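You operate a simulated robot arm through the tools that you are given. There is no shell and no other tool. Be economical: measure what you need, move in short steps, check, and stop when the job is done.

Carry out the task below with a simulated two-armed robot. There is one attempt and no reset: what you move stays moved.

## Task
Pick up the bottle from the counter top with one hand, pass it to the other hand and put it on the top of the workbench. Set down upright: bottle.

It is judged by the outcome, as a careful person would: the job done as asked, and still so three seconds after it is handed in. It fails if anything else is knocked over, pushed out of place, dropped, spilled or broken.

## Robot
Two 7-joint arms with two-finger parallel grippers on one trunk, on a base that drives. Base frame: it is fixed to the floor where the robot stands at the start and does not move with it; the origin is under the middle of the robot, x ahead of it, y to its left, z up. Units: mm, rad, N and s.
The left shoulder is at the start at [50, 168, 1157], the right one opposite. With the tool pointing down near the work surface each hand reaches from about 220 to 660 mm from the robot's upright axis, wherever it stands, measured 20 degrees to its own side. Places, roughly: top of the workbench [-2200, 1900, 800]. Payload 1.57 kg a hand.
The tool frame of a hand sits at the grasp point between the pads (the TCP): z along the fingers, y along the line on which they close. The tips reach 30 mm beyond it. The gripper opens to 80 mm. The fingers are 17 mm wide and 12 mm thick; the gripper's body (40 by 82 mm) begins 80 mm behind the TCP.
Orientation is told as [roll, pitch, yaw] about the base's x, y, z axes, in that order, counted from this pose: with the fingers straight down and closing along the base's y, the tool's x points along the base's -x, its y along +y and its z along -z.

## Interface
- The arms move only by the tool step_arm. It takes "left_series", "right_series" or both (then of equal length, played together; a hand with none holds still); each is one flat list of numbers, 7 for each row, row after row: the shift along the tool's x, y, z in mm, then the turn, a rotation vector about the tool's x, y, z in rad, then the gripper command, from -1 (shut) to 1 (fully open), values between in proportion. In form: [dx, dy, dz, rx, ry, rz, claw, dx, dy, dz, rx, ry, rz, claw, ...]. A call has 1 to 20 rows; each row is the pose to reach, as a shift and turn from the pose commanded when the call began, along the tool's axes at that moment. Each row takes 0.2 s and may step no farther than 50 mm and 0.15 rad from the row before; otherwise, or with a gripper value out of range, the whole call is refused. A pose out of reach is approached as far as the arm can. The call stops where the force on the tool passes 40 N (or 10 N more than at its start, if that is more) or the arm is blocked; 0.2 s more then pass. The fingers move at their own pace (about 45 mm/s each) and stop on an object; they squeeze with about 41 N. The grip force told is the motor's: it shows also when the fingers shut on nothing. Time passes only in rows, and 0.2 s behind the last, so rows that repeat a pose let the fingers close. The reply holds the time, the measured pose of the TCP, the force on the tool along the base axes, the opening and the grip force, in the units named above and with some noise, with the torque about the TCP (base axes, N m) and any sound that the robot's microphone picked up.
- Cameras (640 x 400 px; columns grow to the right, rows downward): "scene" is now at [126.4, 8.7, 1365.2]; the picture's right is [0.11, -0.99, 0.00], its down [-0.59, -0.07, -0.81] and it looks along [0.80, 0.09, -0.59] (base axes); focal length 250 px, centre (320, 200). "left" rides on the left gripper at [72, 7, -122] in its tool frame; the picture's right is [-0.09, 1.00, 0.00], its down [-0.84, -0.08, -0.54] and it looks along [-0.54, -0.05, 0.84] (tool axes); focal length 238 px, centre (320, 200). "right" rides on the right gripper at [72, -7, -122] in its tool frame; the picture's right is [0.09, 1.00, 0.00], its down [-0.84, 0.08, -0.54] and it looks along [-0.54, 0.05, 0.84] (tool axes); focal length 238 px, centre (320, 200).
- get_image(camera): a new picture of that camera. The clock stands still meanwhile.
- slide_trunk(by): slides the trunk up (or, below 0, down) by that many mm; the arms and the scene camera ride with it, the base frame stays. It gives what a move gives, with no picture.
- drive_base(legs): drives the robot by 1 to 6 legs, each [ahead, left, turn to the left] in mm, mm and rad, along the robot's own axes; the way and the turn of a leg run together, so that a leg with both is an arc; at most 1500 mm and 3.142 rad a leg. The arms and the cameras ride along, it lands a little off, and it stops where it bumps. It gives what a move gives.
- turn_head(pan, tilt): turns the head with the scene camera to pan (to the left, within 1.396 rad either way) and tilt (down, from -0.506 to 1.204), counted from straight ahead of the robot. It gives what a move gives.
- probe_pixels(camera, pixels): there is no depth. For up to 12 entries [column, row, z] of the newest picture of that camera ("zoom" is the newest enlarged one), the place [x, y] in the base frame at which the ray of that pixel passes the height z, good to about 3 mm. The clock stands still meanwhile.
- zoom(camera, box): a new picture of the part [left, top, right, bottom] of that camera's present view, enlarged. The clock stands still meanwhile.
- finish_job(): hands the job in; it is judged then, once.

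Work in short steps. Measure before you move; look again where a grasp or a placing could have gone wrong, and mend it. You have 80 turns and 70 pictures in all, those below and enlarged ones among them. Open the grippers and draw the arms clear of the work before you hand the job in, unless the task says otherwise; then end with one line.

The tools are called after "Emit:" by a JSON object that holds its "fn" and its "kwargs". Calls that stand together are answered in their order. step_arm: Moves the arms, as the interface text tells. Its arguments: {"type":"object","properties":{"left_series":{"type":"array","items":{"type":"number"}},"right_series":{"type":"array","items":{"type":"number"}}},"required":[]} The other tools are called the same way: slide_trunk (by) slides the trunk up or down; drive_base (legs) drives the base; turn_head (pan, tilt) turns the head that bears the scene camera; get_image (camera) takes a picture; probe_pixels (camera, pixels) gives the place at which the rays of pixels pass given heights; zoom (camera, box) takes an enlarged picture of a part of a camera's view; finish_job () hands the job in.

At the start:

```text
t: 0.0
left_tcp_pos: [426.3, 246.9, 1131.6]
left_tool_rot: [-0.001, 0.001, 0.002]
left_force: [-1.0, 0.3, 1.4]
left_moment: [0.0, 0.02, 0.01]
left_finger_gap: 80.1
left_grasp_force: 0.0
right_tcp_pos: [395.1, -112.0, 1204.6]
right_tool_rot: [0.001, -0.002, -0.001]
right_force: [-0.1, 0.7, -0.3]
right_moment: [0.02, 0.01, 0.01]
right_finger_gap: 79.8
right_grasp_force: 0.0
trunk travel left (down, up): [-325.0, 118.0]
robot x, y, heading: [-1.0, 1.6, -0.003]
head pan, tilt: [0.113, 0.63]
```

scene: 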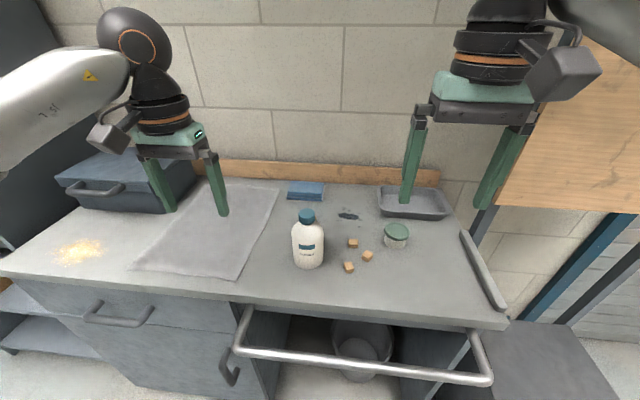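
right: 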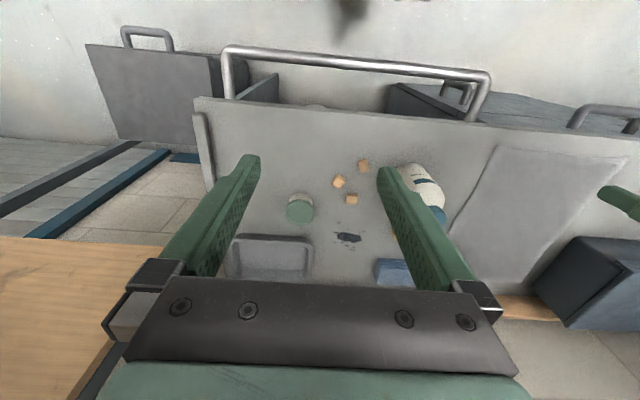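
left: 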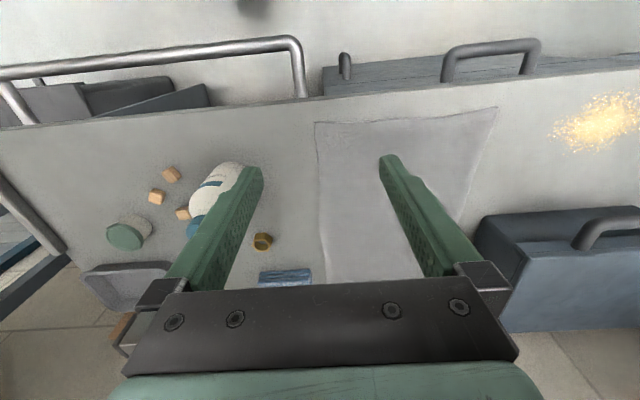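

The bottle stands at about (308,240) in the scene view, with its cap top at (307,213) and base at (309,267). I'll enlarge it and probe several heights to get the counter height.

Emit:
{"fn": "zoom", "kwargs": {"camera": "scene", "box": [240, 180, 400, 280]}}

Emit:
{"fn": "probe_pixels", "kwargs": {"camera": "scene", "pixels": [[309, 267, 800], [309, 267, 850], [309, 267, 900], [307, 213, 1000], [307, 213, 1050], [396, 228, 900], [396, 228, 950], [306, 197, 800], [306, 197, 900]]}}

Emit:
{"fn": "probe_pixels", "kwargs": {"camera": "right", "pixels": [[300, 210, 800], [300, 210, 900], [300, 210, 950], [440, 215, 900], [440, 215, 1000], [440, 215, 1050]]}}

Emit:
{"fn": "probe_pixels", "kwargs": {"camera": "left", "pixels": [[125, 237, 800], [125, 237, 900], [125, 237, 950], [193, 228, 900], [193, 228, 1000], [193, 228, 1050]]}}

```text
4.00 times, centred on (320, 230) of scene
```

zoom: 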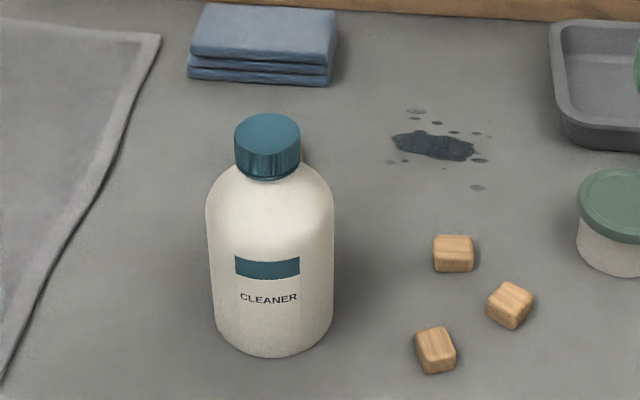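

```text
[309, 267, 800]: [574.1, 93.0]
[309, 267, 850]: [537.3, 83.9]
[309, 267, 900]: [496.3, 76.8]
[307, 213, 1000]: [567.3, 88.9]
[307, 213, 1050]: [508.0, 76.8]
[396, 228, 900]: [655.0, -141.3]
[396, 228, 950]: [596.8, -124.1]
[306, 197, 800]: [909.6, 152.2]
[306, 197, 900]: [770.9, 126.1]
```

```text
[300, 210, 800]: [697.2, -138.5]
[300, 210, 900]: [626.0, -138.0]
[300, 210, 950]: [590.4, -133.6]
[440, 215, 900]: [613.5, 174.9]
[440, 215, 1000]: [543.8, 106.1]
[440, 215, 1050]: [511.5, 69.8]
```

```text
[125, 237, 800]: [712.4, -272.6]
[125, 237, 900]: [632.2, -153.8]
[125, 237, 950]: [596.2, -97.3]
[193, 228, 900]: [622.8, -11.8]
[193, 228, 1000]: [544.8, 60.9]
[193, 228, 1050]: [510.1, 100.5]
```

The cap top triangulates to about (528, 83, 1028), cap about 36 mm wide and body about 75 mm, so the body is too tight for the gripper. I'll plan on a cap grip from above with the left hand and first hover it over the bottle to look.

Emit:
{"fn": "step_arm", "kwargs": {"left_series": [-22, -41, 5, 0, 0, 0, 1, -44, -82, 10, 0, 0, 0, 1, -66, -123, 15, 0, 0, 0, 1, -89, -164, 20, 0, 0, 0, 1, -89, -164, 20, 0, 0, 0, 1]}}

Emit:
{"fn": "get_image", "kwargs": {"camera": "left"}}

Emit:
{"fn": "get_image", "kwargs": {"camera": "scene"}}

```text
t: 1.2
left_tcp_pos: [516.3, 83.5, 1111.3]
left_tool_rot: [0.0, -0.002, 0.003]
left_force: [0.4, -0.6, 0.1]
left_moment: [-0.02, 0.0, 0.01]
left_finger_gap: 80.2
left_grasp_force: 0.0
right_tcp_pos: [396.1, -112.6, 1204.5]
right_tool_rot: [0.002, 0.0, -0.002]
right_force: [-0.2, -0.2, 0.3]
right_moment: [-0.02, 0.02, -0.04]
right_finger_gap: 80.0
right_grasp_force: 0.0
trunk travel left (down, up): [-325.0, 118.0]
robot x, y, heading: [-2.6, -0.6, -0.004]
head pan, tilt: [0.113, 0.63]
```

```text
65 pictures are left
```

left: 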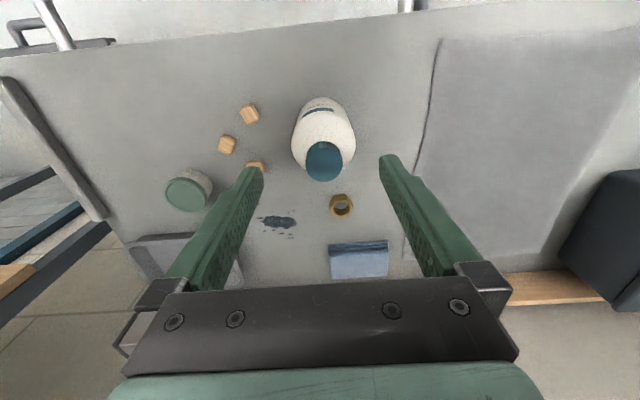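

```text
64 pictures are left
```

scene: 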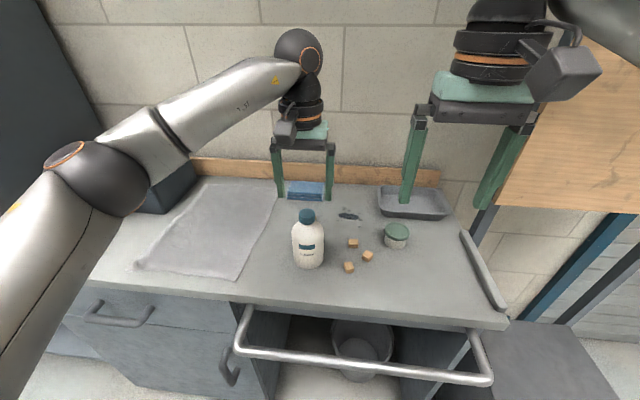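

The cap centre is now at (324,161) in the left view and (307,213) in the scene. I'll probe both, plus the zoomed view of the bottle.

Emit:
{"fn": "probe_pixels", "kwargs": {"camera": "left", "pixels": [[324, 162, 1000], [324, 162, 1020], [324, 162, 1040], [307, 162, 1020], [343, 162, 1020], [341, 207, 880], [324, 100, 880], [324, 100, 900], [360, 242, 880]]}}

Emit:
{"fn": "probe_pixels", "kwargs": {"camera": "scene", "pixels": [[307, 213, 1000], [307, 213, 1020], [307, 213, 1040], [309, 268, 860], [309, 268, 880], [309, 268, 900], [396, 245, 880], [396, 245, 900], [349, 269, 880], [349, 269, 900]]}}

Emit:
{"fn": "zoom", "kwargs": {"camera": "left", "box": [240, 80, 400, 180]}}

```text
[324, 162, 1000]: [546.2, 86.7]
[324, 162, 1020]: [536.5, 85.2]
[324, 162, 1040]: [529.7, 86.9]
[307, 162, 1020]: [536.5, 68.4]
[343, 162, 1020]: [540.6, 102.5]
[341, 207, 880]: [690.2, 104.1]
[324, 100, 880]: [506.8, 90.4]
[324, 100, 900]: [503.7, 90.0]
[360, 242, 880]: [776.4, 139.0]
```

```text
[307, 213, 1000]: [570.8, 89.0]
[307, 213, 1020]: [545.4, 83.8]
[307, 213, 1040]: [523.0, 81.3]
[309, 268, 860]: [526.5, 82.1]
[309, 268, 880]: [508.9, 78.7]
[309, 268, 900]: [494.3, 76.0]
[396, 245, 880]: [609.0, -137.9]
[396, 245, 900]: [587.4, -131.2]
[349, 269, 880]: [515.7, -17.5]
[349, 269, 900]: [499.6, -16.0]
```

```text
4.00 times, centred on (320, 130) of left
```

zoom: 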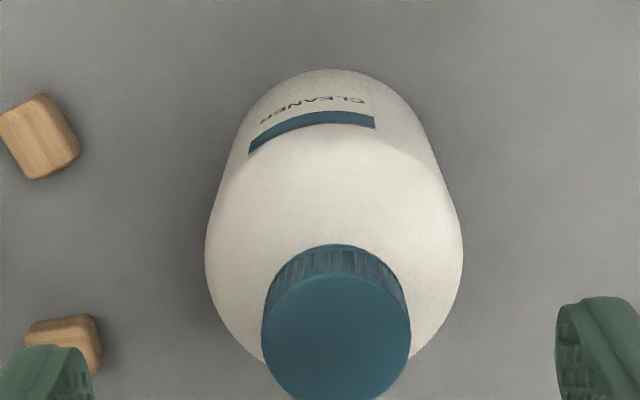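

The cap centre is at about (535, 85), its top at about 1028, it is about 17 mm tall, and the counter is at about 880. I'll centre over the cap and lower the tips to about 1012, then look before closing.

Emit:
{"fn": "step_arm", "kwargs": {"left_series": [-19, 2, 0, 0, 0, 0, 1, -19, 2, 25, 0, 0, 0, 1, -19, 2, 45, 0, 0, 0, 1, -19, 2, 60, 0, 0, 0, 1, -19, 2, 69, 0, 0, 0, 1, -19, 2, 69, 0, 0, 0, 1]}}

Emit:
{"fn": "zoom", "kwargs": {"camera": "scene", "box": [240, 170, 400, 270]}}

Emit:
{"fn": "get_image", "kwargs": {"camera": "left"}}

Emit:
{"fn": "get_image", "kwargs": {"camera": "right"}}

```text
t: 2.6
left_tcp_pos: [534.7, 85.8, 1040.8]
left_tool_rot: [-0.001, -0.001, 0.003]
left_force: [1.2, 0.6, 0.0]
left_moment: [0.01, -0.04, -0.04]
left_finger_gap: 80.0
left_grasp_force: 0.1
right_tcp_pos: [394.6, -111.8, 1205.0]
right_tool_rot: [0.003, -0.001, -0.002]
right_force: [0.4, -0.3, 0.1]
right_moment: [0.02, -0.01, -0.01]
right_finger_gap: 79.9
right_grasp_force: 0.1
trunk travel left (down, up): [-325.0, 118.0]
robot x, y, heading: [0.4, -2.0, 0.0]
head pan, tilt: [0.113, 0.63]
```

```text
4.00 times, centred on (320, 220) of scene
```

zoom: 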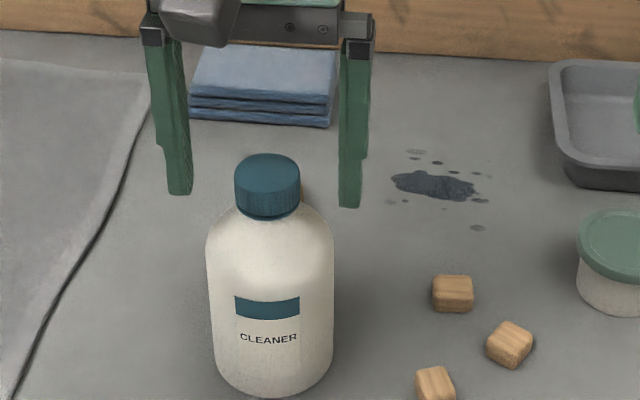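

```text
61 pictures are left
```

left: 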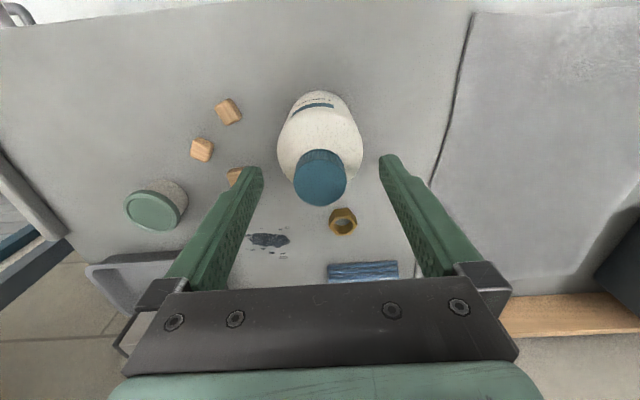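

```text
60 pictures are left
```

right: 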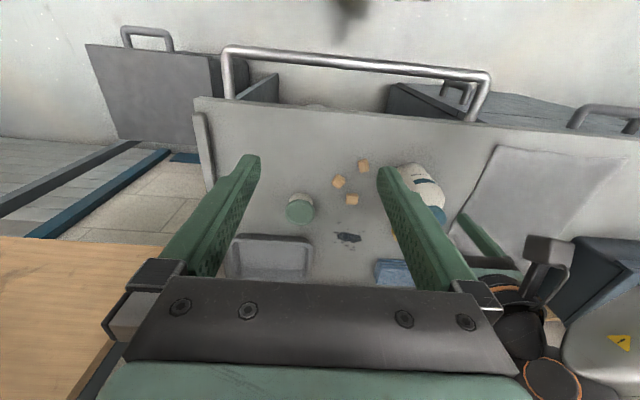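

Fingers straddle the cap evenly (scene zoom: fingers at 180 and 350, cap at 267). I'll check fore-aft alignment with the left camera's cap top centre at (320,185).

Emit:
{"fn": "probe_pixels", "kwargs": {"camera": "left", "pixels": [[320, 183, 1020], [320, 183, 1030], [320, 163, 1030], [320, 205, 1030], [294, 183, 1030], [347, 183, 1030]]}}

Emit:
{"fn": "zoom", "kwargs": {"camera": "left", "box": [240, 120, 400, 220]}}

```text
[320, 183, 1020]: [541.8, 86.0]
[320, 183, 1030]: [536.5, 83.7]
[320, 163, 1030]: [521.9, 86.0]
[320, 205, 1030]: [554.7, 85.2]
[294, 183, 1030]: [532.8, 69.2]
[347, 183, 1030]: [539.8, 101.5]
```

```text
4.00 times, centred on (320, 170) of left
```

zoom: 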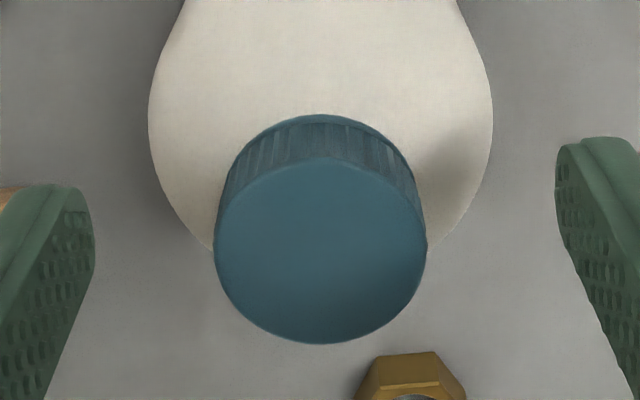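

The cap is centred at about (539, 85) with its top at about 1025, so I'll shift 4 mm ahead, go 4 mm lower and close.

Emit:
{"fn": "step_arm", "kwargs": {"left_series": [-4, 0, 4, 0, 0, 0, 1, -4, 0, 4, 0, 0, 0, 0.2, -4, 0, 4, 0, 0, 0, -0.3, -4, 0, 4, 0, 0, 0, -1, -4, 0, 4, 0, 0, 0, -1, -4, 0, 4, 0, 0, 0, -1, -4, 0, 4, 0, 0, 0, -1]}}

Emit:
{"fn": "zoom", "kwargs": {"camera": "scene", "box": [240, 170, 400, 270]}}

Emit:
{"fn": "zoom", "kwargs": {"camera": "left", "box": [240, 120, 400, 220]}}

```text
t: 4.2
left_tcp_pos: [538.6, 86.2, 1038.0]
left_tool_rot: [-0.001, 0.0, 0.001]
left_force: [-0.2, -0.4, 0.4]
left_moment: [-0.01, -0.04, -0.02]
left_finger_gap: 34.8
left_grasp_force: 40.8
right_tcp_pos: [395.9, -112.4, 1202.7]
right_tool_rot: [0.002, -0.001, -0.002]
right_force: [0.3, 0.9, -0.5]
right_moment: [0.01, 0.0, 0.02]
right_finger_gap: 80.1
right_grasp_force: 0.0
trunk travel left (down, up): [-325.0, 118.0]
robot x, y, heading: [1.0, -2.0, -0.003]
head pan, tilt: [0.113, 0.63]
```

```text
4.00 times, centred on (320, 220) of scene
```

zoom: 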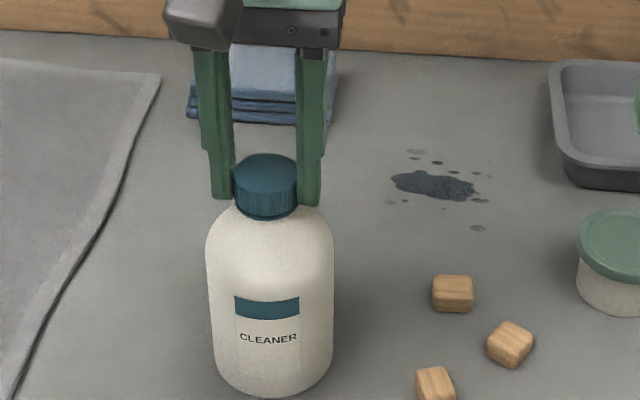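

```text
4.00 times, centred on (320, 170) of left
```

zoom: 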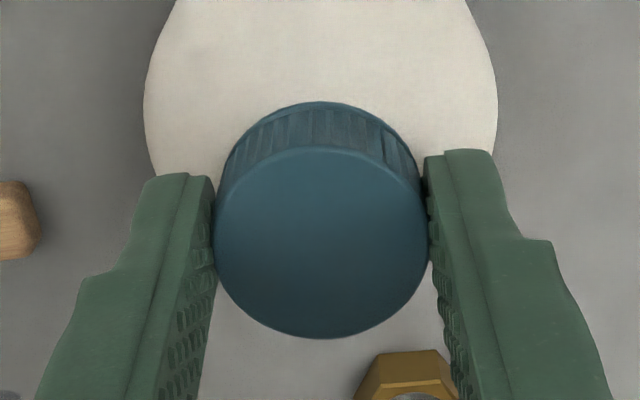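

The cap is held (gap 34.8 mm, 41 N), and I'll lift straight up 100 mm and check.

Emit:
{"fn": "step_arm", "kwargs": {"left_series": [0, 0, -10, 0, 0, 0, -1, 0, 0, -25, 0, 0, 0, -1, 0, 0, -45, 0, 0, 0, -1, 0, 0, -65, 0, 0, 0, -1, 0, 0, -85, 0, 0, 0, -1, 0, 0, -100, 0, 0, 0, -1, 0, 0, -100, 0, 0, 0, -1]}}

Emit:
{"fn": "get_image", "kwargs": {"camera": "scene"}}

```text
t: 5.8
left_tcp_pos: [538.5, 85.5, 1138.5]
left_tool_rot: [-0.003, -0.002, 0.002]
left_force: [-0.1, -0.7, -3.9]
left_moment: [-0.04, 0.01, -0.01]
left_finger_gap: 35.0
left_grasp_force: 41.4
right_tcp_pos: [394.7, -112.4, 1203.8]
right_tool_rot: [0.002, 0.001, -0.001]
right_force: [-0.2, 0.0, 0.9]
right_moment: [0.02, 0.0, 0.0]
right_finger_gap: 80.1
right_grasp_force: 0.0
trunk travel left (down, up): [-325.0, 118.0]
robot x, y, heading: [-3.4, 0.0, 0.0]
head pan, tilt: [0.113, 0.63]
```

```text
56 pictures are left
```

scene: 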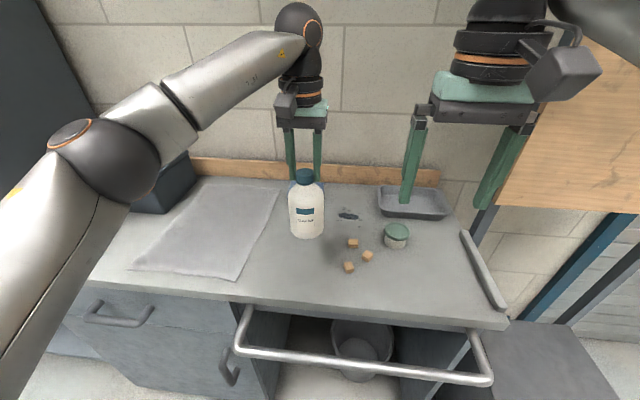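

The bottle is lifted (about 0.4 kg). Before driving, I'll look left toward where the bench lies.

Emit:
{"fn": "turn_head", "kwargs": {"pan": 1.39, "tilt": 0.4}}

Emit:
{"fn": "get_image", "kwargs": {"camera": "scene"}}

```text
t: 7.2
left_tcp_pos: [540.4, 86.6, 1138.1]
left_tool_rot: [0.001, 0.001, 0.001]
left_force: [0.2, 0.4, -4.9]
left_moment: [-0.02, 0.03, 0.04]
left_finger_gap: 34.6
left_grasp_force: 41.3
right_tcp_pos: [395.1, -114.5, 1204.3]
right_tool_rot: [0.002, -0.001, -0.002]
right_force: [-0.3, 0.2, 0.0]
right_moment: [0.02, -0.03, -0.03]
right_finger_gap: 80.1
right_grasp_force: 0.0
trunk travel left (down, up): [-325.0, 118.0]
robot x, y, heading: [0.2, -1.3, 0.0]
head pan, tilt: [1.389, 0.4]
```

```text
55 pictures are left
```

scene: 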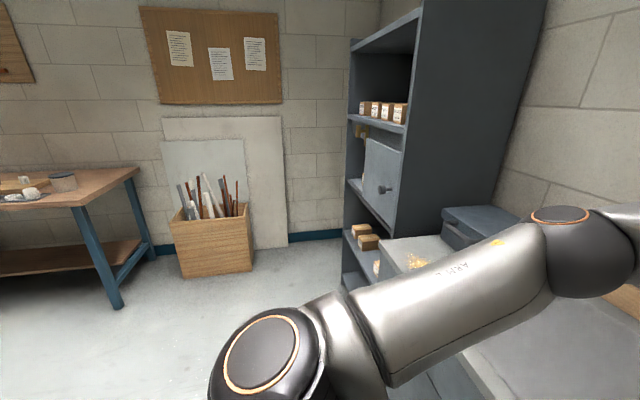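

The floor to the left is open and the bench stands at the left rear. I'll back straight off from the counter by 500 mm.

Emit:
{"fn": "drive_base", "kwargs": {"legs": [[-500, 0, 0]]}}

Emit:
{"fn": "get_image", "kwargs": {"camera": "scene"}}

```text
t: 10.2
left_tcp_pos: [45.6, 87.9, 1137.7]
left_tool_rot: [-0.001, -0.001, 0.003]
left_force: [0.6, 0.2, -3.9]
left_moment: [0.0, 0.0, 0.02]
left_finger_gap: 34.5
left_grasp_force: 40.8
right_tcp_pos: [-98.5, -112.2, 1205.0]
right_tool_rot: [0.001, -0.002, 0.0]
right_force: [0.2, -0.1, -0.3]
right_moment: [0.02, -0.02, 0.01]
right_finger_gap: 80.4
right_grasp_force: 0.0
trunk travel left (down, up): [-325.0, 118.0]
robot x, y, heading: [-494.4, -2.2, 0.002]
head pan, tilt: [1.389, 0.4]
```

```text
54 pictures are left
```

scene: 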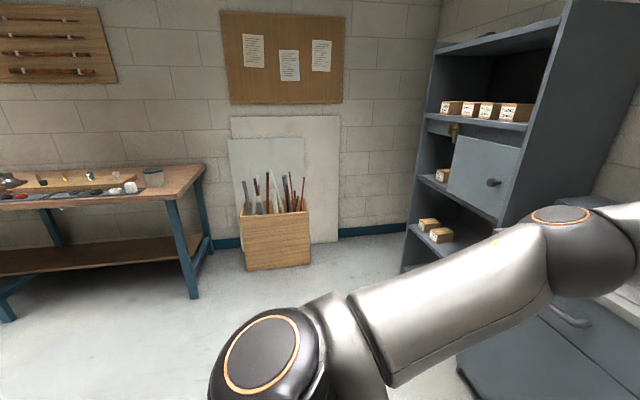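

I'm clear of the counter. Now I'll yaw the left hand −45° (bottle turning in place) and bring the right hand out to the side with a +45° yaw, so that it can come in horizontally along the left hand's closing line.

Emit:
{"fn": "step_arm", "kwargs": {"left_series": [0, 0, 0, 0, 0, 0.131, -1, 0, 0, 0, 0, 0, 0.262, -1, 0, 0, 0, 0, 0, 0.393, -1, 0, 0, 0, 0, 0, 0.524, -1, 0, 0, 0, 0, 0, 0.655, -1, 0, 0, 0, 0, 0, 0.785, -1, 0, 0, 0, 0, 0, 0.785, -1], "right_series": [-14, -3, 0, 0, 0, -0.131, 1, -28, -6, 0, 0, 0, -0.262, 1, -42, -9, 0, 0, 0, -0.393, 1, -56, -12, 0, 0, 0, -0.524, 1, -70, -15, 0, 0, 0, -0.655, 1, -84, -18, 0, 0, 0, -0.785, 1, -84, -18, 0, 0, 0, -0.785, 1]}}

Emit:
{"fn": "turn_head", "kwargs": {"pan": 0.0, "tilt": 0.5}}

Emit:
{"fn": "get_image", "kwargs": {"camera": "scene"}}

```text
t: 11.8
left_tcp_pos: [14.7, 83.8, 1131.3]
left_tool_rot: [0.0, -0.002, -0.78]
left_force: [0.2, -0.5, -4.0]
left_moment: [-0.01, 0.02, 0.0]
left_finger_gap: 34.8
left_grasp_force: 41.4
left hand out of reach, approached as far as the arm can: row 5, 6, 7
right_tcp_pos: [-20.4, -128.2, 1200.9]
right_tool_rot: [0.0, -0.002, 0.786]
right_force: [0.9, -0.3, 0.5]
right_moment: [-0.02, -0.02, -0.01]
right_finger_gap: 80.0
right_grasp_force: 0.2
right hand out of reach, approached as far as the arm can: row 6, 7
trunk travel left (down, up): [-325.0, 118.0]
robot x, y, heading: [-494.8, -3.4, 0.006]
head pan, tilt: [1.389, 0.4]
```

```text
t: 13.3
left_tcp_pos: [14.5, 83.6, 1131.3]
left_tool_rot: [-0.002, -0.003, -0.779]
left_force: [1.0, -0.4, -4.4]
left_moment: [-0.02, 0.02, 0.01]
left_finger_gap: 34.5
left_grasp_force: 41.5
right_tcp_pos: [-18.9, -129.1, 1199.4]
right_tool_rot: [0.0, -0.004, 0.785]
right_force: [0.2, 0.1, 0.5]
right_moment: [-0.02, 0.0, -0.02]
right_finger_gap: 80.2
right_grasp_force: 0.1
trunk travel left (down, up): [-325.0, 118.0]
robot x, y, heading: [-491.6, -0.4, -0.002]
head pan, tilt: [0.0, 0.499]
```

```text
53 pictures are left
```

scene: 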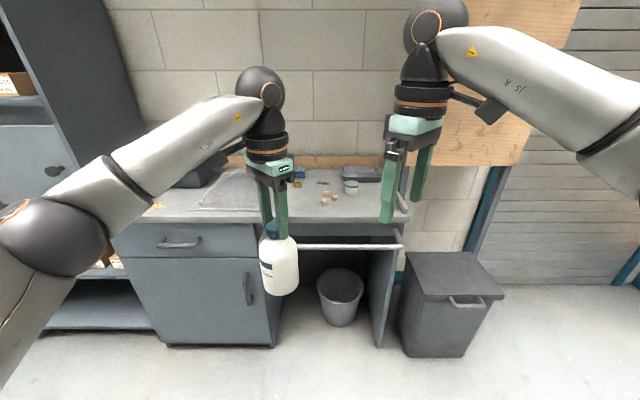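

Both hands are near their reach limit at this height, but the poses are good. I'll draw the left hand back 40 mm and pitch the right hand to horizontal so it points along (0.71, 0.71).

Emit:
{"fn": "step_arm", "kwargs": {"left_series": [7, -7, 0, 0, 0, 0, -1, 14, -14, 0, 0, 0, 0, -1, 21, -21, 0, 0, 0, 0, -1, 28, -28, 0, 0, 0, 0, -1, 28, -28, 0, 0, 0, 0, -1, 28, -28, 0, 0, 0, 0, -1, 28, -28, 0, 0, 0, 0, -1, 28, -28, 0, 0, 0, 0, -1, 28, -28, 0, 0, 0, 0, -1, 28, -28, 0, 0, 0, 0, -1, 28, -28, 0, 0, 0, 0, -1, 28, -28, 0, 0, 0, 0, -1], "right_series": [0, 0, 0, 0, -0.143, 0, 1, 0, 0, 0, 0, -0.286, 0, 1, 0, 0, 0, 0, -0.428, 0, 1, 0, 0, 0, 0, -0.571, 0, 1, 0, 0, 0, 0, -0.714, 0, 1, 0, 0, 0, 0, -0.857, 0, 1, 0, 0, 0, 0, -1.0, 0, 1, 0, 0, 0, 0, -1.142, 0, 1, 0, 0, 0, 0, -1.285, 0, 1, 0, 0, 0, 0, -1.428, 0, 1, 0, 0, 0, 0, -1.571, 0, 1, 0, 0, 0, 0, -1.571, 0, 1]}}

Emit:
{"fn": "get_image", "kwargs": {"camera": "scene"}}

Emit:
{"fn": "get_image", "kwargs": {"camera": "right"}}

```text
t: 15.9
left_tcp_pos: [-23.5, 82.2, 1131.8]
left_tool_rot: [0.0, 0.0, -0.783]
left_force: [0.0, -0.3, -4.6]
left_moment: [0.0, -0.01, 0.0]
left_finger_gap: 34.8
left_grasp_force: 41.4
right_tcp_pos: [-21.2, -127.4, 1200.9]
right_tool_rot: [3.016, -1.566, -2.231]
right_force: [-0.2, -0.2, 0.5]
right_moment: [0.02, 0.01, 0.02]
right_finger_gap: 80.2
right_grasp_force: 0.1
trunk travel left (down, up): [-325.0, 118.0]
robot x, y, heading: [-495.7, -2.9, 0.001]
head pan, tilt: [0.0, 0.499]
```

```text
52 pictures are left
```

scene: 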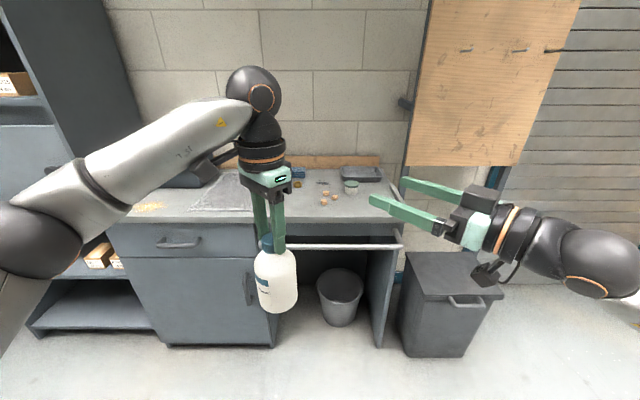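

```text
51 pictures are left
```

right: 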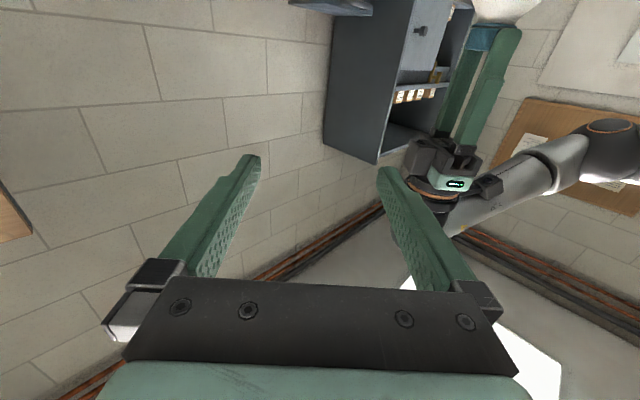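

The right hand is horizontal and aims along the hand-over line. I'll move it to a pre-grasp 130 mm short of the cap at cap mid-height (z about 1110).

Emit:
{"fn": "step_arm", "kwargs": {"right_series": [18, 30, 3, 0, 0, 0, 1, 36, 60, 6, 0, 0, 0, 1, 54, 90, 10, 0, 0, 0, 1, 72, 120, 13, 0, 0, 0, 1, 91, 150, 16.6, 0, 0, 0, 1, 91, 150, 16.6, 0, 0, 0, 1]}}

Emit:
{"fn": "get_image", "kwargs": {"camera": "scene"}}

Emit:
{"fn": "get_image", "kwargs": {"camera": "right"}}

Emit:
{"fn": "get_image", "kwargs": {"camera": "left"}}

```text
t: 17.3
left_tcp_pos: [-23.5, 82.4, 1131.6]
left_tool_rot: [0.0, 0.0, -0.782]
left_force: [-0.1, 0.4, -3.6]
left_moment: [0.03, -0.01, -0.02]
left_finger_gap: 35.0
left_grasp_force: 41.1
right_tcp_pos: [-97.0, -3.6, 1106.2]
right_tool_rot: [-2.858, -1.568, -2.641]
right_force: [0.2, 0.4, 0.1]
right_moment: [0.0, -0.04, -0.01]
right_finger_gap: 80.1
right_grasp_force: 0.1
right hand out of reach, approached as far as the arm can: row 4, 5, 6
trunk travel left (down, up): [-325.0, 118.0]
robot x, y, heading: [-490.7, -4.7, 0.004]
head pan, tilt: [0.0, 0.499]
```

```text
50 pictures are left
```

scene: 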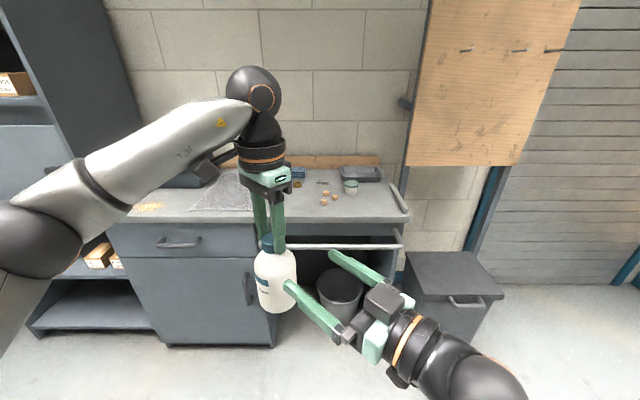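

```text
49 pictures are left
```

right: 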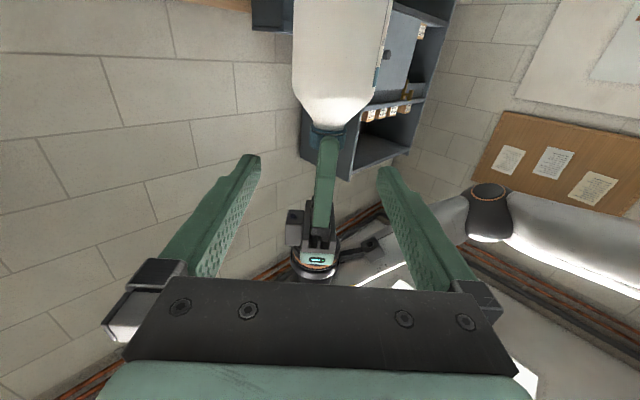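

```text
48 pictures are left
```

left: 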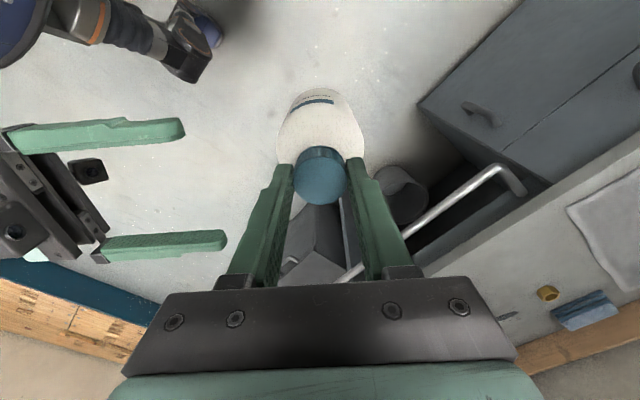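

The right hand is a bit short of target at (-97, -4, 1106), but its aim is right. I'll zoom on the cap for its exact height before going in.

Emit:
{"fn": "zoom", "kwargs": {"camera": "scene", "box": [230, 210, 310, 260]}}

Emit:
{"fn": "zoom", "kwargs": {"camera": "right", "box": [280, 80, 380, 170]}}

```text
8.00 times, centred on (270, 235) of scene
```

zoom: 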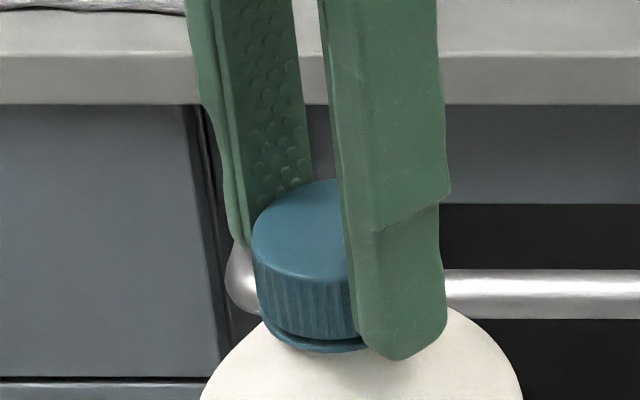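

```text
4.44 times, centred on (330, 125) of right
```

zoom: 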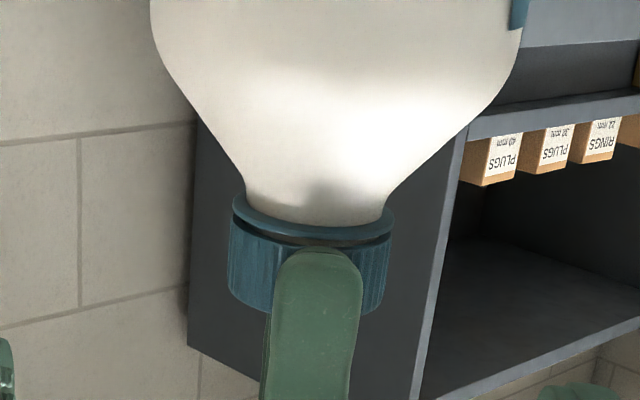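

The cap spans about z 1102–1119, with the left tips just reaching its lower rim. I'll correct laterally by 9 mm, raise 4 mm and advance the first 70 mm, then re-read.

Emit:
{"fn": "step_arm", "kwargs": {"right_series": [-2, 4, 10, 0, 0, 0, 1, -4, 9, 20, 0, 0, 0, 1, -4, 9, 40, 0, 0, 0, 1, -4, 9, 60, 0, 0, 0, 1, -4, 9, 70, 0, 0, 0, 1, -4, 9, 70, 0, 0, 0, 1]}}

Emit:
{"fn": "get_image", "kwargs": {"camera": "right"}}

Emit:
{"fn": "get_image", "kwargs": {"camera": "left"}}

```text
t: 18.7
left_tcp_pos: [-25.0, 83.2, 1132.1]
left_tool_rot: [0.001, 0.0, -0.783]
left_force: [1.1, -0.4, -4.3]
left_moment: [-0.02, 0.0, 0.04]
left_finger_gap: 34.8
left_grasp_force: 41.0
right_tcp_pos: [-61.5, 44.5, 1109.5]
right_tool_rot: [2.133, -1.568, -1.344]
right_force: [0.6, -0.6, 0.1]
right_moment: [0.02, -0.01, -0.03]
right_finger_gap: 80.0
right_grasp_force: 0.1
right hand out of reach, approached as far as the arm can: row 5, 6
trunk travel left (down, up): [-325.0, 118.0]
robot x, y, heading: [-496.2, 0.4, 0.002]
head pan, tilt: [0.0, 0.499]
```

```text
45 pictures are left
```

right: 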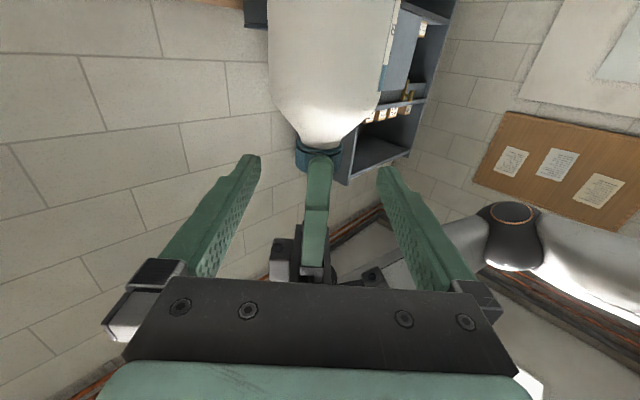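

```text
44 pictures are left
```

left: 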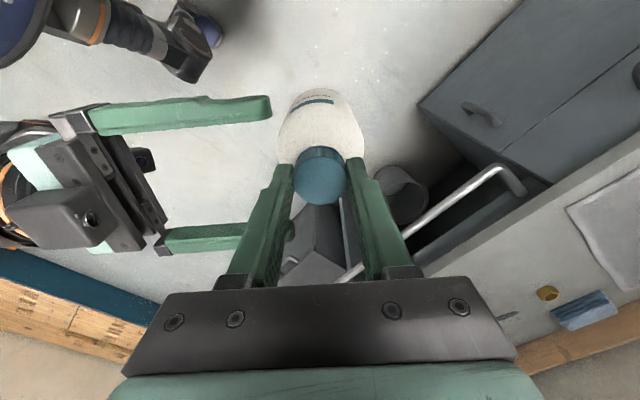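

The right arm is at its limit at (-62, 44, 1109.5) but aligned with the cap (perpendicular error about 1 mm, height matching). Instead I'll bring the bottle to it, moving the left hand 53 mm along −(0.71, 0.71).

Emit:
{"fn": "step_arm", "kwargs": {"left_series": [0, -10, 0, 0, 0, 0, -1, 0, -20, 0, 0, 0, 0, -1, 0, -30, 0, 0, 0, 0, -1, 0, -40, 0, 0, 0, 0, -1, 0, -48, 0, 0, 0, 0, -1, 0, -53, 0, 0, 0, 0, -1, 0, -53, 0, 0, 0, 0, -1]}}

Emit:
{"fn": "get_image", "kwargs": {"camera": "right"}}

Emit:
{"fn": "get_image", "kwargs": {"camera": "left"}}

Emit:
{"fn": "get_image", "kwargs": {"camera": "scene"}}

```text
t: 20.3
left_tcp_pos: [-61.5, 45.5, 1130.6]
left_tool_rot: [-0.001, -0.002, -0.782]
left_force: [-0.2, 0.3, -3.9]
left_moment: [0.02, 0.03, 0.02]
left_finger_gap: 34.7
left_grasp_force: 40.8
right_tcp_pos: [-61.6, 42.9, 1109.5]
right_tool_rot: [2.051, -1.568, -1.259]
right_force: [-0.7, -0.5, 1.0]
right_moment: [-0.01, 0.0, 0.0]
right_finger_gap: 80.0
right_grasp_force: 0.0
trunk travel left (down, up): [-325.0, 118.0]
robot x, y, heading: [-492.7, -2.0, 0.002]
head pan, tilt: [0.0, 0.499]
```

```text
43 pictures are left
```

right: 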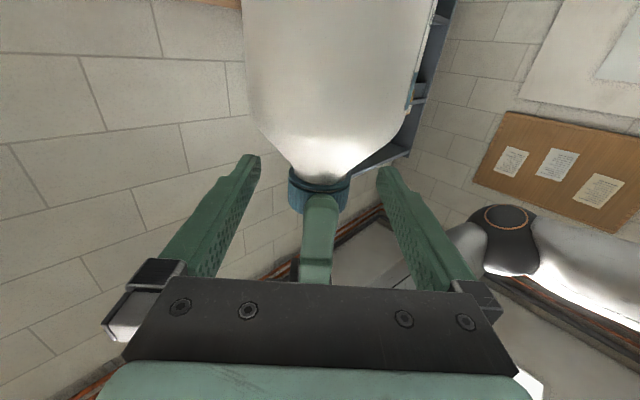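

```text
42 pictures are left
```

left: 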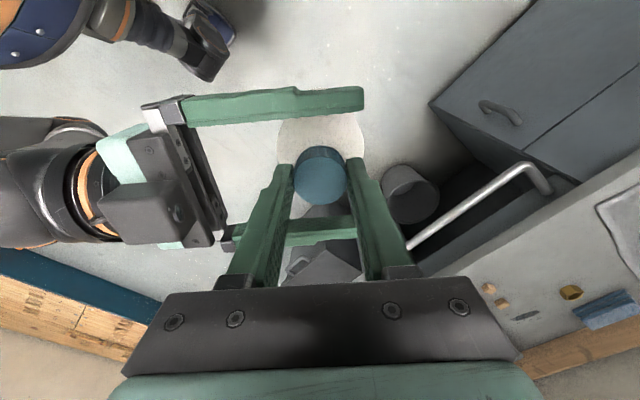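

```text
41 pictures are left
```

scene: 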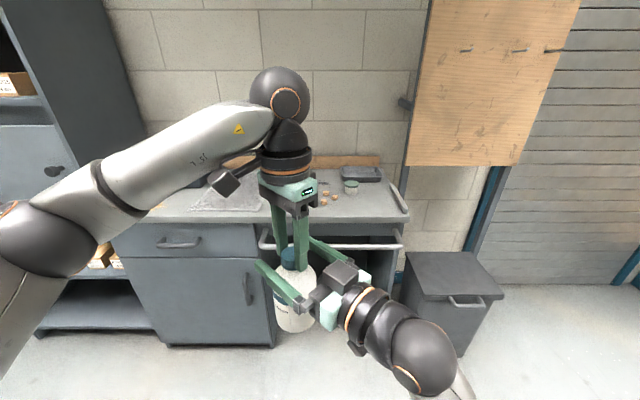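

The cap now sits between the right fingers. I'll zoom in to check the finger height against the cap before closing.

Emit:
{"fn": "zoom", "kwargs": {"camera": "scene", "box": [240, 220, 340, 290]}}

Emit:
{"fn": "zoom", "kwargs": {"camera": "right", "box": [220, 120, 420, 245]}}

```text
5.71 times, centred on (290, 255) of scene
```

zoom: 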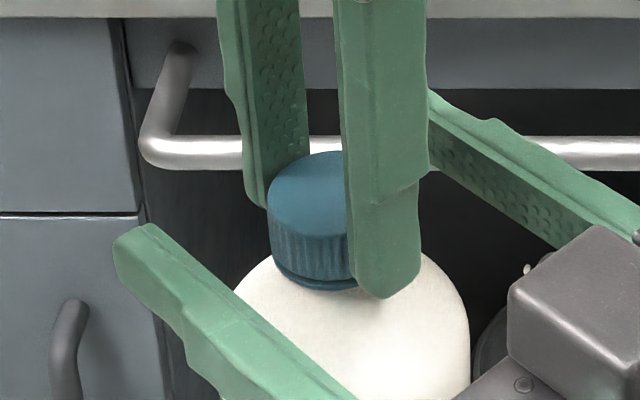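

```text
3.20 times, centred on (320, 182) of right
```

zoom: 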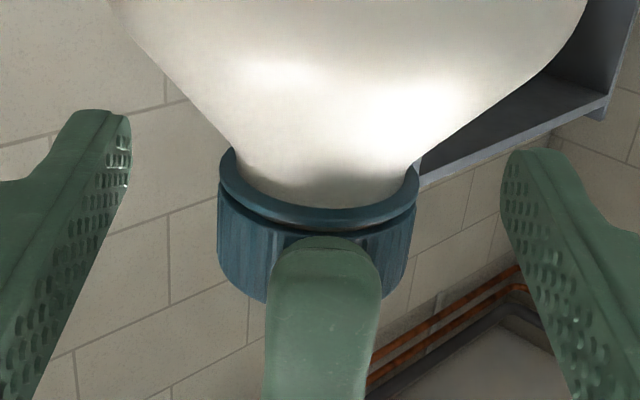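

The cap is centred between the right fingers (cap 318, fingers 130/505 in zoom). I'll verify the cap's height with rays from the right camera.

Emit:
{"fn": "probe_pixels", "kwargs": {"camera": "zoom", "pixels": [[300, 225, 1090], [300, 225, 1095], [300, 225, 1100], [300, 225, 1105], [245, 290, 1110], [245, 290, 1115], [245, 290, 1120], [320, 240, 1100], [320, 240, 1105]]}}

Emit:
{"fn": "probe_pixels", "kwargs": {"camera": "left", "pixels": [[320, 178, 1110], [320, 178, 1115], [320, 178, 1120], [340, 92, 1110], [340, 92, 1118], [325, 219, 1110], [325, 219, 1118]]}}

```text
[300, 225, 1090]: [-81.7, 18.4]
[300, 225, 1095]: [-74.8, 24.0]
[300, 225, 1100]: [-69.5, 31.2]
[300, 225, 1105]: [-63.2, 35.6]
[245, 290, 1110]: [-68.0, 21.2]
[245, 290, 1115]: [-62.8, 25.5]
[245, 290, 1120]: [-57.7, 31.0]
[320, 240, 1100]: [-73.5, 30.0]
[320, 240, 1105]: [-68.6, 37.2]
```

```text
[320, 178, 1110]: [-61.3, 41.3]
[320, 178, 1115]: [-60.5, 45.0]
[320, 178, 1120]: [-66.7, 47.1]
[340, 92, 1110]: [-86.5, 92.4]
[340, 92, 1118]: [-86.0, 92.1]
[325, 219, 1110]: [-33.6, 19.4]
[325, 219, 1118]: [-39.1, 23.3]
```

The cap spans about 1101–1118, so the right fingers at 1109.5 are centred on it. I'll close the right gripper while the left keeps holding.

Emit:
{"fn": "step_arm", "kwargs": {"right_series": [0, 0, 0, 0, 0, 0, 0.3, 0, 0, 0, 0, 0, 0, 0, 0, 0, 0, 0, 0, 0, -0.1, 0, 0, 0, 0, 0, 0, -0.3, 0, 0, 0, 0, 0, 0, -1, 0, 0, 0, 0, 0, 0, -1, 0, 0, 0, 0, 0, 0, -1]}}

Emit:
{"fn": "zoom", "kwargs": {"camera": "scene", "box": [240, 220, 340, 290]}}

Emit:
{"fn": "zoom", "kwargs": {"camera": "right", "box": [220, 120, 420, 245]}}

```text
t: 21.9
left_tcp_pos: [-60.7, 45.7, 1131.6]
left_tool_rot: [0.001, 0.0, -0.783]
left_force: [-6.5, 3.8, -4.1]
left_moment: [0.06, 0.15, -0.05]
left_finger_gap: 34.7
left_grasp_force: 40.7
right_tcp_pos: [-61.2, 43.4, 1109.4]
right_tool_rot: [2.073, -1.569, -1.285]
right_force: [7.3, -3.7, 0.6]
right_moment: [0.03, 0.03, 0.05]
right_finger_gap: 34.7
right_grasp_force: 40.9
trunk travel left (down, up): [-325.0, 118.0]
robot x, y, heading: [-492.9, -0.6, 0.002]
head pan, tilt: [0.0, 0.499]
```

```text
5.71 times, centred on (290, 255) of scene
```

zoom: 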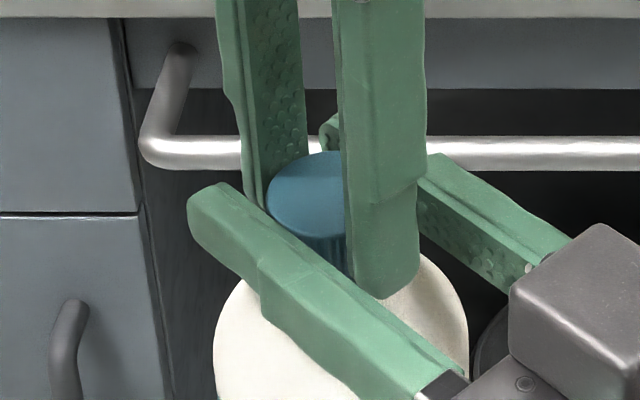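

```text
3.20 times, centred on (320, 182) of right
```

zoom: 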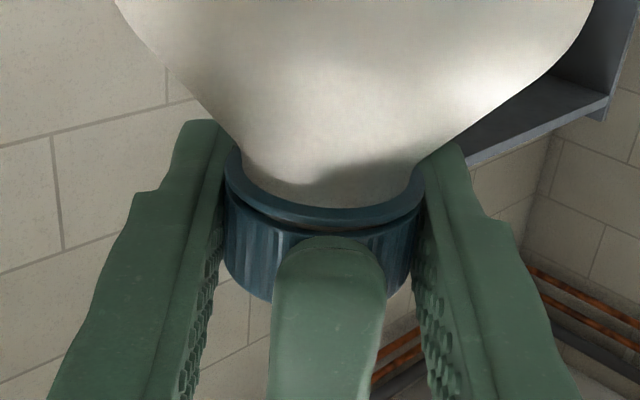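

Both hands hold the cap (34.7 mm, 41 N each). I'll open the left to about 60 mm in place and check that the right carries the load.

Emit:
{"fn": "step_arm", "kwargs": {"left_series": [0, 0, 0, 0, 0, 0, 0, 0, 0, 0, 0, 0, 0, 0.5, 0, 0, 0, 0, 0, 0, 0.5, 0, 0, 0, 0, 0, 0, 0.5, 0, 0, 0, 0, 0, 0, 0.5]}}

Emit:
{"fn": "get_image", "kwargs": {"camera": "right"}}

Emit:
{"fn": "get_image", "kwargs": {"camera": "left"}}

```text
t: 23.1
left_tcp_pos: [-60.8, 44.5, 1132.1]
left_tool_rot: [0.0, 0.002, -0.781]
left_force: [0.0, -0.5, -0.5]
left_moment: [0.02, -0.02, -0.02]
left_finger_gap: 60.0
left_grasp_force: 0.1
right_tcp_pos: [-63.1, 42.6, 1110.0]
right_tool_rot: [1.974, -1.569, -1.182]
right_force: [0.8, 0.5, -0.9]
right_moment: [0.01, -0.04, 0.0]
right_finger_gap: 34.8
right_grasp_force: 41.1
trunk travel left (down, up): [-325.0, 118.0]
robot x, y, heading: [-492.2, 2.3, 0.004]
head pan, tilt: [0.0, 0.499]
```

```text
36 pictures are left
```

right: 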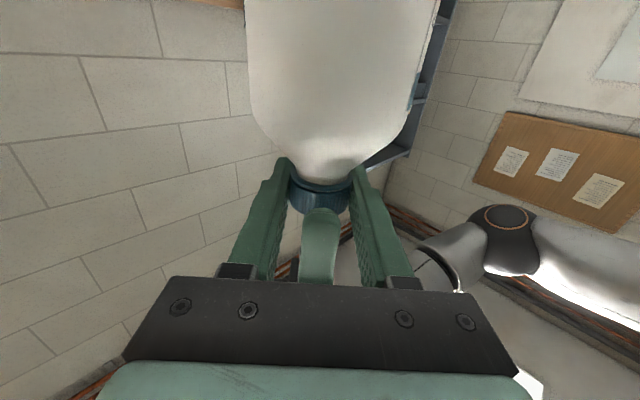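

```text
35 pictures are left
```

left: 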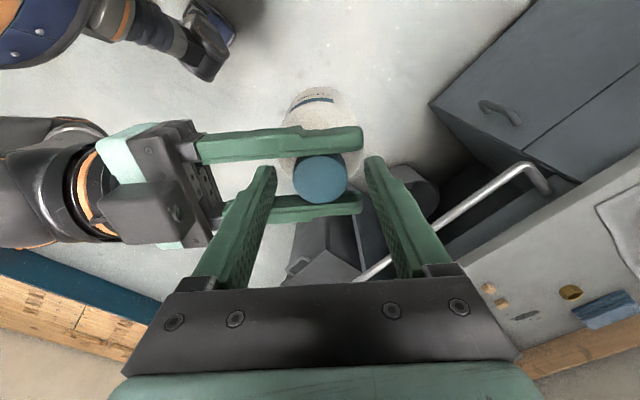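

The left hand is free (0 N) and the bottle stays in the right grip. I'll raise the left hand straight up 70 mm, then look.

Emit:
{"fn": "step_arm", "kwargs": {"left_series": [0, 0, -15, 0, 0, 0, 0.5, 0, 0, -35, 0, 0, 0, 0.5, 0, 0, -55, 0, 0, 0, 0.5, 0, 0, -70, 0, 0, 0, 0.5, 0, 0, -70, 0, 0, 0, 0.5]}}

Emit:
{"fn": "get_image", "kwargs": {"camera": "scene"}}

```text
t: 24.3
left_tcp_pos: [-60.2, 46.7, 1200.9]
left_tool_rot: [0.0, -0.001, -0.782]
left_force: [0.1, -0.2, 1.1]
left_moment: [-0.04, -0.03, -0.02]
left_finger_gap: 60.3
left_grasp_force: 0.1
right_tcp_pos: [-61.3, 44.5, 1109.5]
right_tool_rot: [1.879, -1.57, -1.088]
right_force: [0.2, 1.2, -0.1]
right_moment: [0.03, -0.02, -0.03]
right_finger_gap: 34.9
right_grasp_force: 41.5
trunk travel left (down, up): [-325.0, 118.0]
robot x, y, heading: [-492.8, 0.0, 0.001]
head pan, tilt: [0.0, 0.499]
```

```text
34 pictures are left
```

scene: 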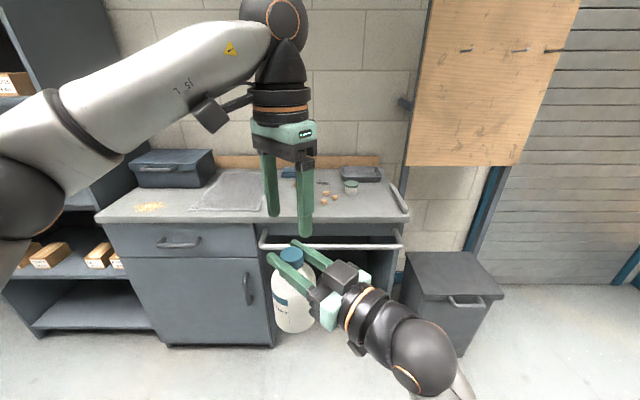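

The right hand holds the bottle upright. I'll move the left hand away to the left, clear of it.

Emit:
{"fn": "step_arm", "kwargs": {"left_series": [33, 14, 0, 0, 0, 0, 0.5, 66, 28, 0, 0, 0, 0, 0.5, 99, 42, 0, 0, 0, 0, 0.5, 132, 56, 0, 0, 0, 0, 0.5, 165, 70, 0, 0, 0, 0, 0.5, 198, 85, 0, 0, 0, 0, 0.5, 198, 85, 0, 0, 0, 0, 0.5]}}

Emit:
{"fn": "drive_base", "kwargs": {"legs": [[0, 0, 1.57]]}}

Emit:
{"fn": "turn_head", "kwargs": {"pan": 0.5, "tilt": 0.4}}

Emit:
{"fn": "get_image", "kwargs": {"camera": "scene"}}

```text
t: 25.9
left_tcp_pos: [-142.3, 245.6, 1200.3]
left_tool_rot: [0.001, 0.0, -0.78]
left_force: [0.1, 0.4, 1.0]
left_moment: [0.01, -0.01, 0.0]
left_finger_gap: 59.9
left_grasp_force: 0.0
right_tcp_pos: [-60.6, 44.1, 1109.3]
right_tool_rot: [1.9, -1.57, -1.109]
right_force: [-0.1, -0.8, -0.7]
right_moment: [-0.05, -0.01, 0.0]
right_finger_gap: 34.6
right_grasp_force: 40.9
trunk travel left (down, up): [-325.0, 118.0]
robot x, y, heading: [-491.6, -0.8, 0.001]
head pan, tilt: [0.0, 0.499]
```

```text
t: 30.1
left_tcp_pos: [-735.7, 353.9, 1200.2]
left_tool_rot: [0.0, -0.001, 0.78]
left_force: [1.0, 0.0, 1.1]
left_moment: [-0.03, -0.01, -0.01]
left_finger_gap: 59.7
left_grasp_force: 0.0
right_tcp_pos: [-533.6, 430.7, 1109.7]
right_tool_rot: [1.948, -1.57, 0.402]
right_force: [-0.4, 0.1, 0.9]
right_moment: [0.04, 0.02, -0.01]
right_finger_gap: 34.7
right_grasp_force: 41.1
trunk travel left (down, up): [-325.0, 118.0]
robot x, y, heading: [-492.3, -3.0, 1.564]
head pan, tilt: [0.0, 0.499]
```

```text
t: 31.0
left_tcp_pos: [-735.3, 354.0, 1200.7]
left_tool_rot: [0.001, 0.0, 0.779]
left_force: [0.6, -0.2, -1.1]
left_moment: [0.0, 0.01, 0.0]
left_finger_gap: 60.1
left_grasp_force: 0.0
right_tcp_pos: [-532.5, 431.2, 1109.1]
right_tool_rot: [1.745, -1.568, 0.608]
right_force: [-0.3, -0.2, -0.8]
right_moment: [-0.01, -0.02, 0.02]
right_finger_gap: 34.8
right_grasp_force: 41.1
trunk travel left (down, up): [-325.0, 118.0]
robot x, y, heading: [-494.9, 0.7, 1.56]
head pan, tilt: [0.499, 0.4]
```

```text
33 pictures are left
```

scene: 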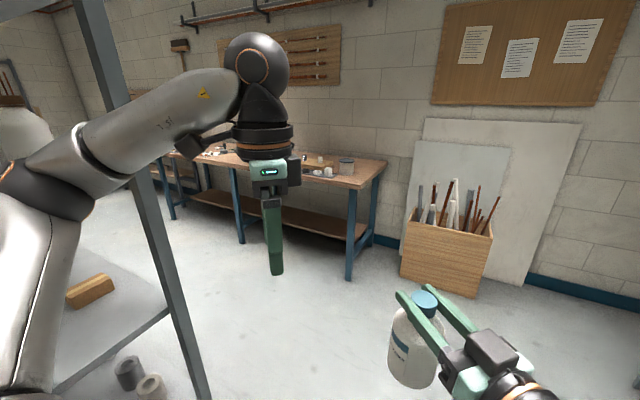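

A rack post and low shelf stand close on my left (x 80–200 px). I'll look further left before driving.

Emit:
{"fn": "turn_head", "kwargs": {"pan": 1.3, "tilt": 0.5}}

Emit:
{"fn": "get_image", "kwargs": {"camera": "scene"}}

Emit:
{"fn": "probe_pixels", "kwargs": {"camera": "scene", "pixels": [[200, 398, 0], [160, 310, 0]]}}

```text
t: 32.2
left_tcp_pos: [-735.7, 351.7, 1200.9]
left_tool_rot: [0.001, -0.001, 0.782]
left_force: [-1.2, -0.4, 0.3]
left_moment: [0.02, 0.0, 0.01]
left_finger_gap: 60.2
left_grasp_force: 0.1
right_tcp_pos: [-534.5, 431.7, 1109.5]
right_tool_rot: [1.804, -1.569, 0.548]
right_force: [0.5, 1.2, -0.2]
right_moment: [0.0, 0.03, -0.02]
right_finger_gap: 34.6
right_grasp_force: 41.0
trunk travel left (down, up): [-325.0, 118.0]
robot x, y, heading: [-493.6, 1.3, 1.566]
head pan, tilt: [1.3, 0.499]
```

```text
32 pictures are left
```

scene: 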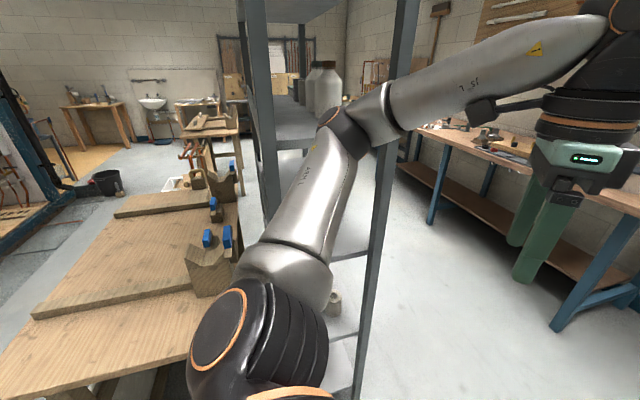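

```text
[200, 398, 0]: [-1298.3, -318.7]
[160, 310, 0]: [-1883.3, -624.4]
```

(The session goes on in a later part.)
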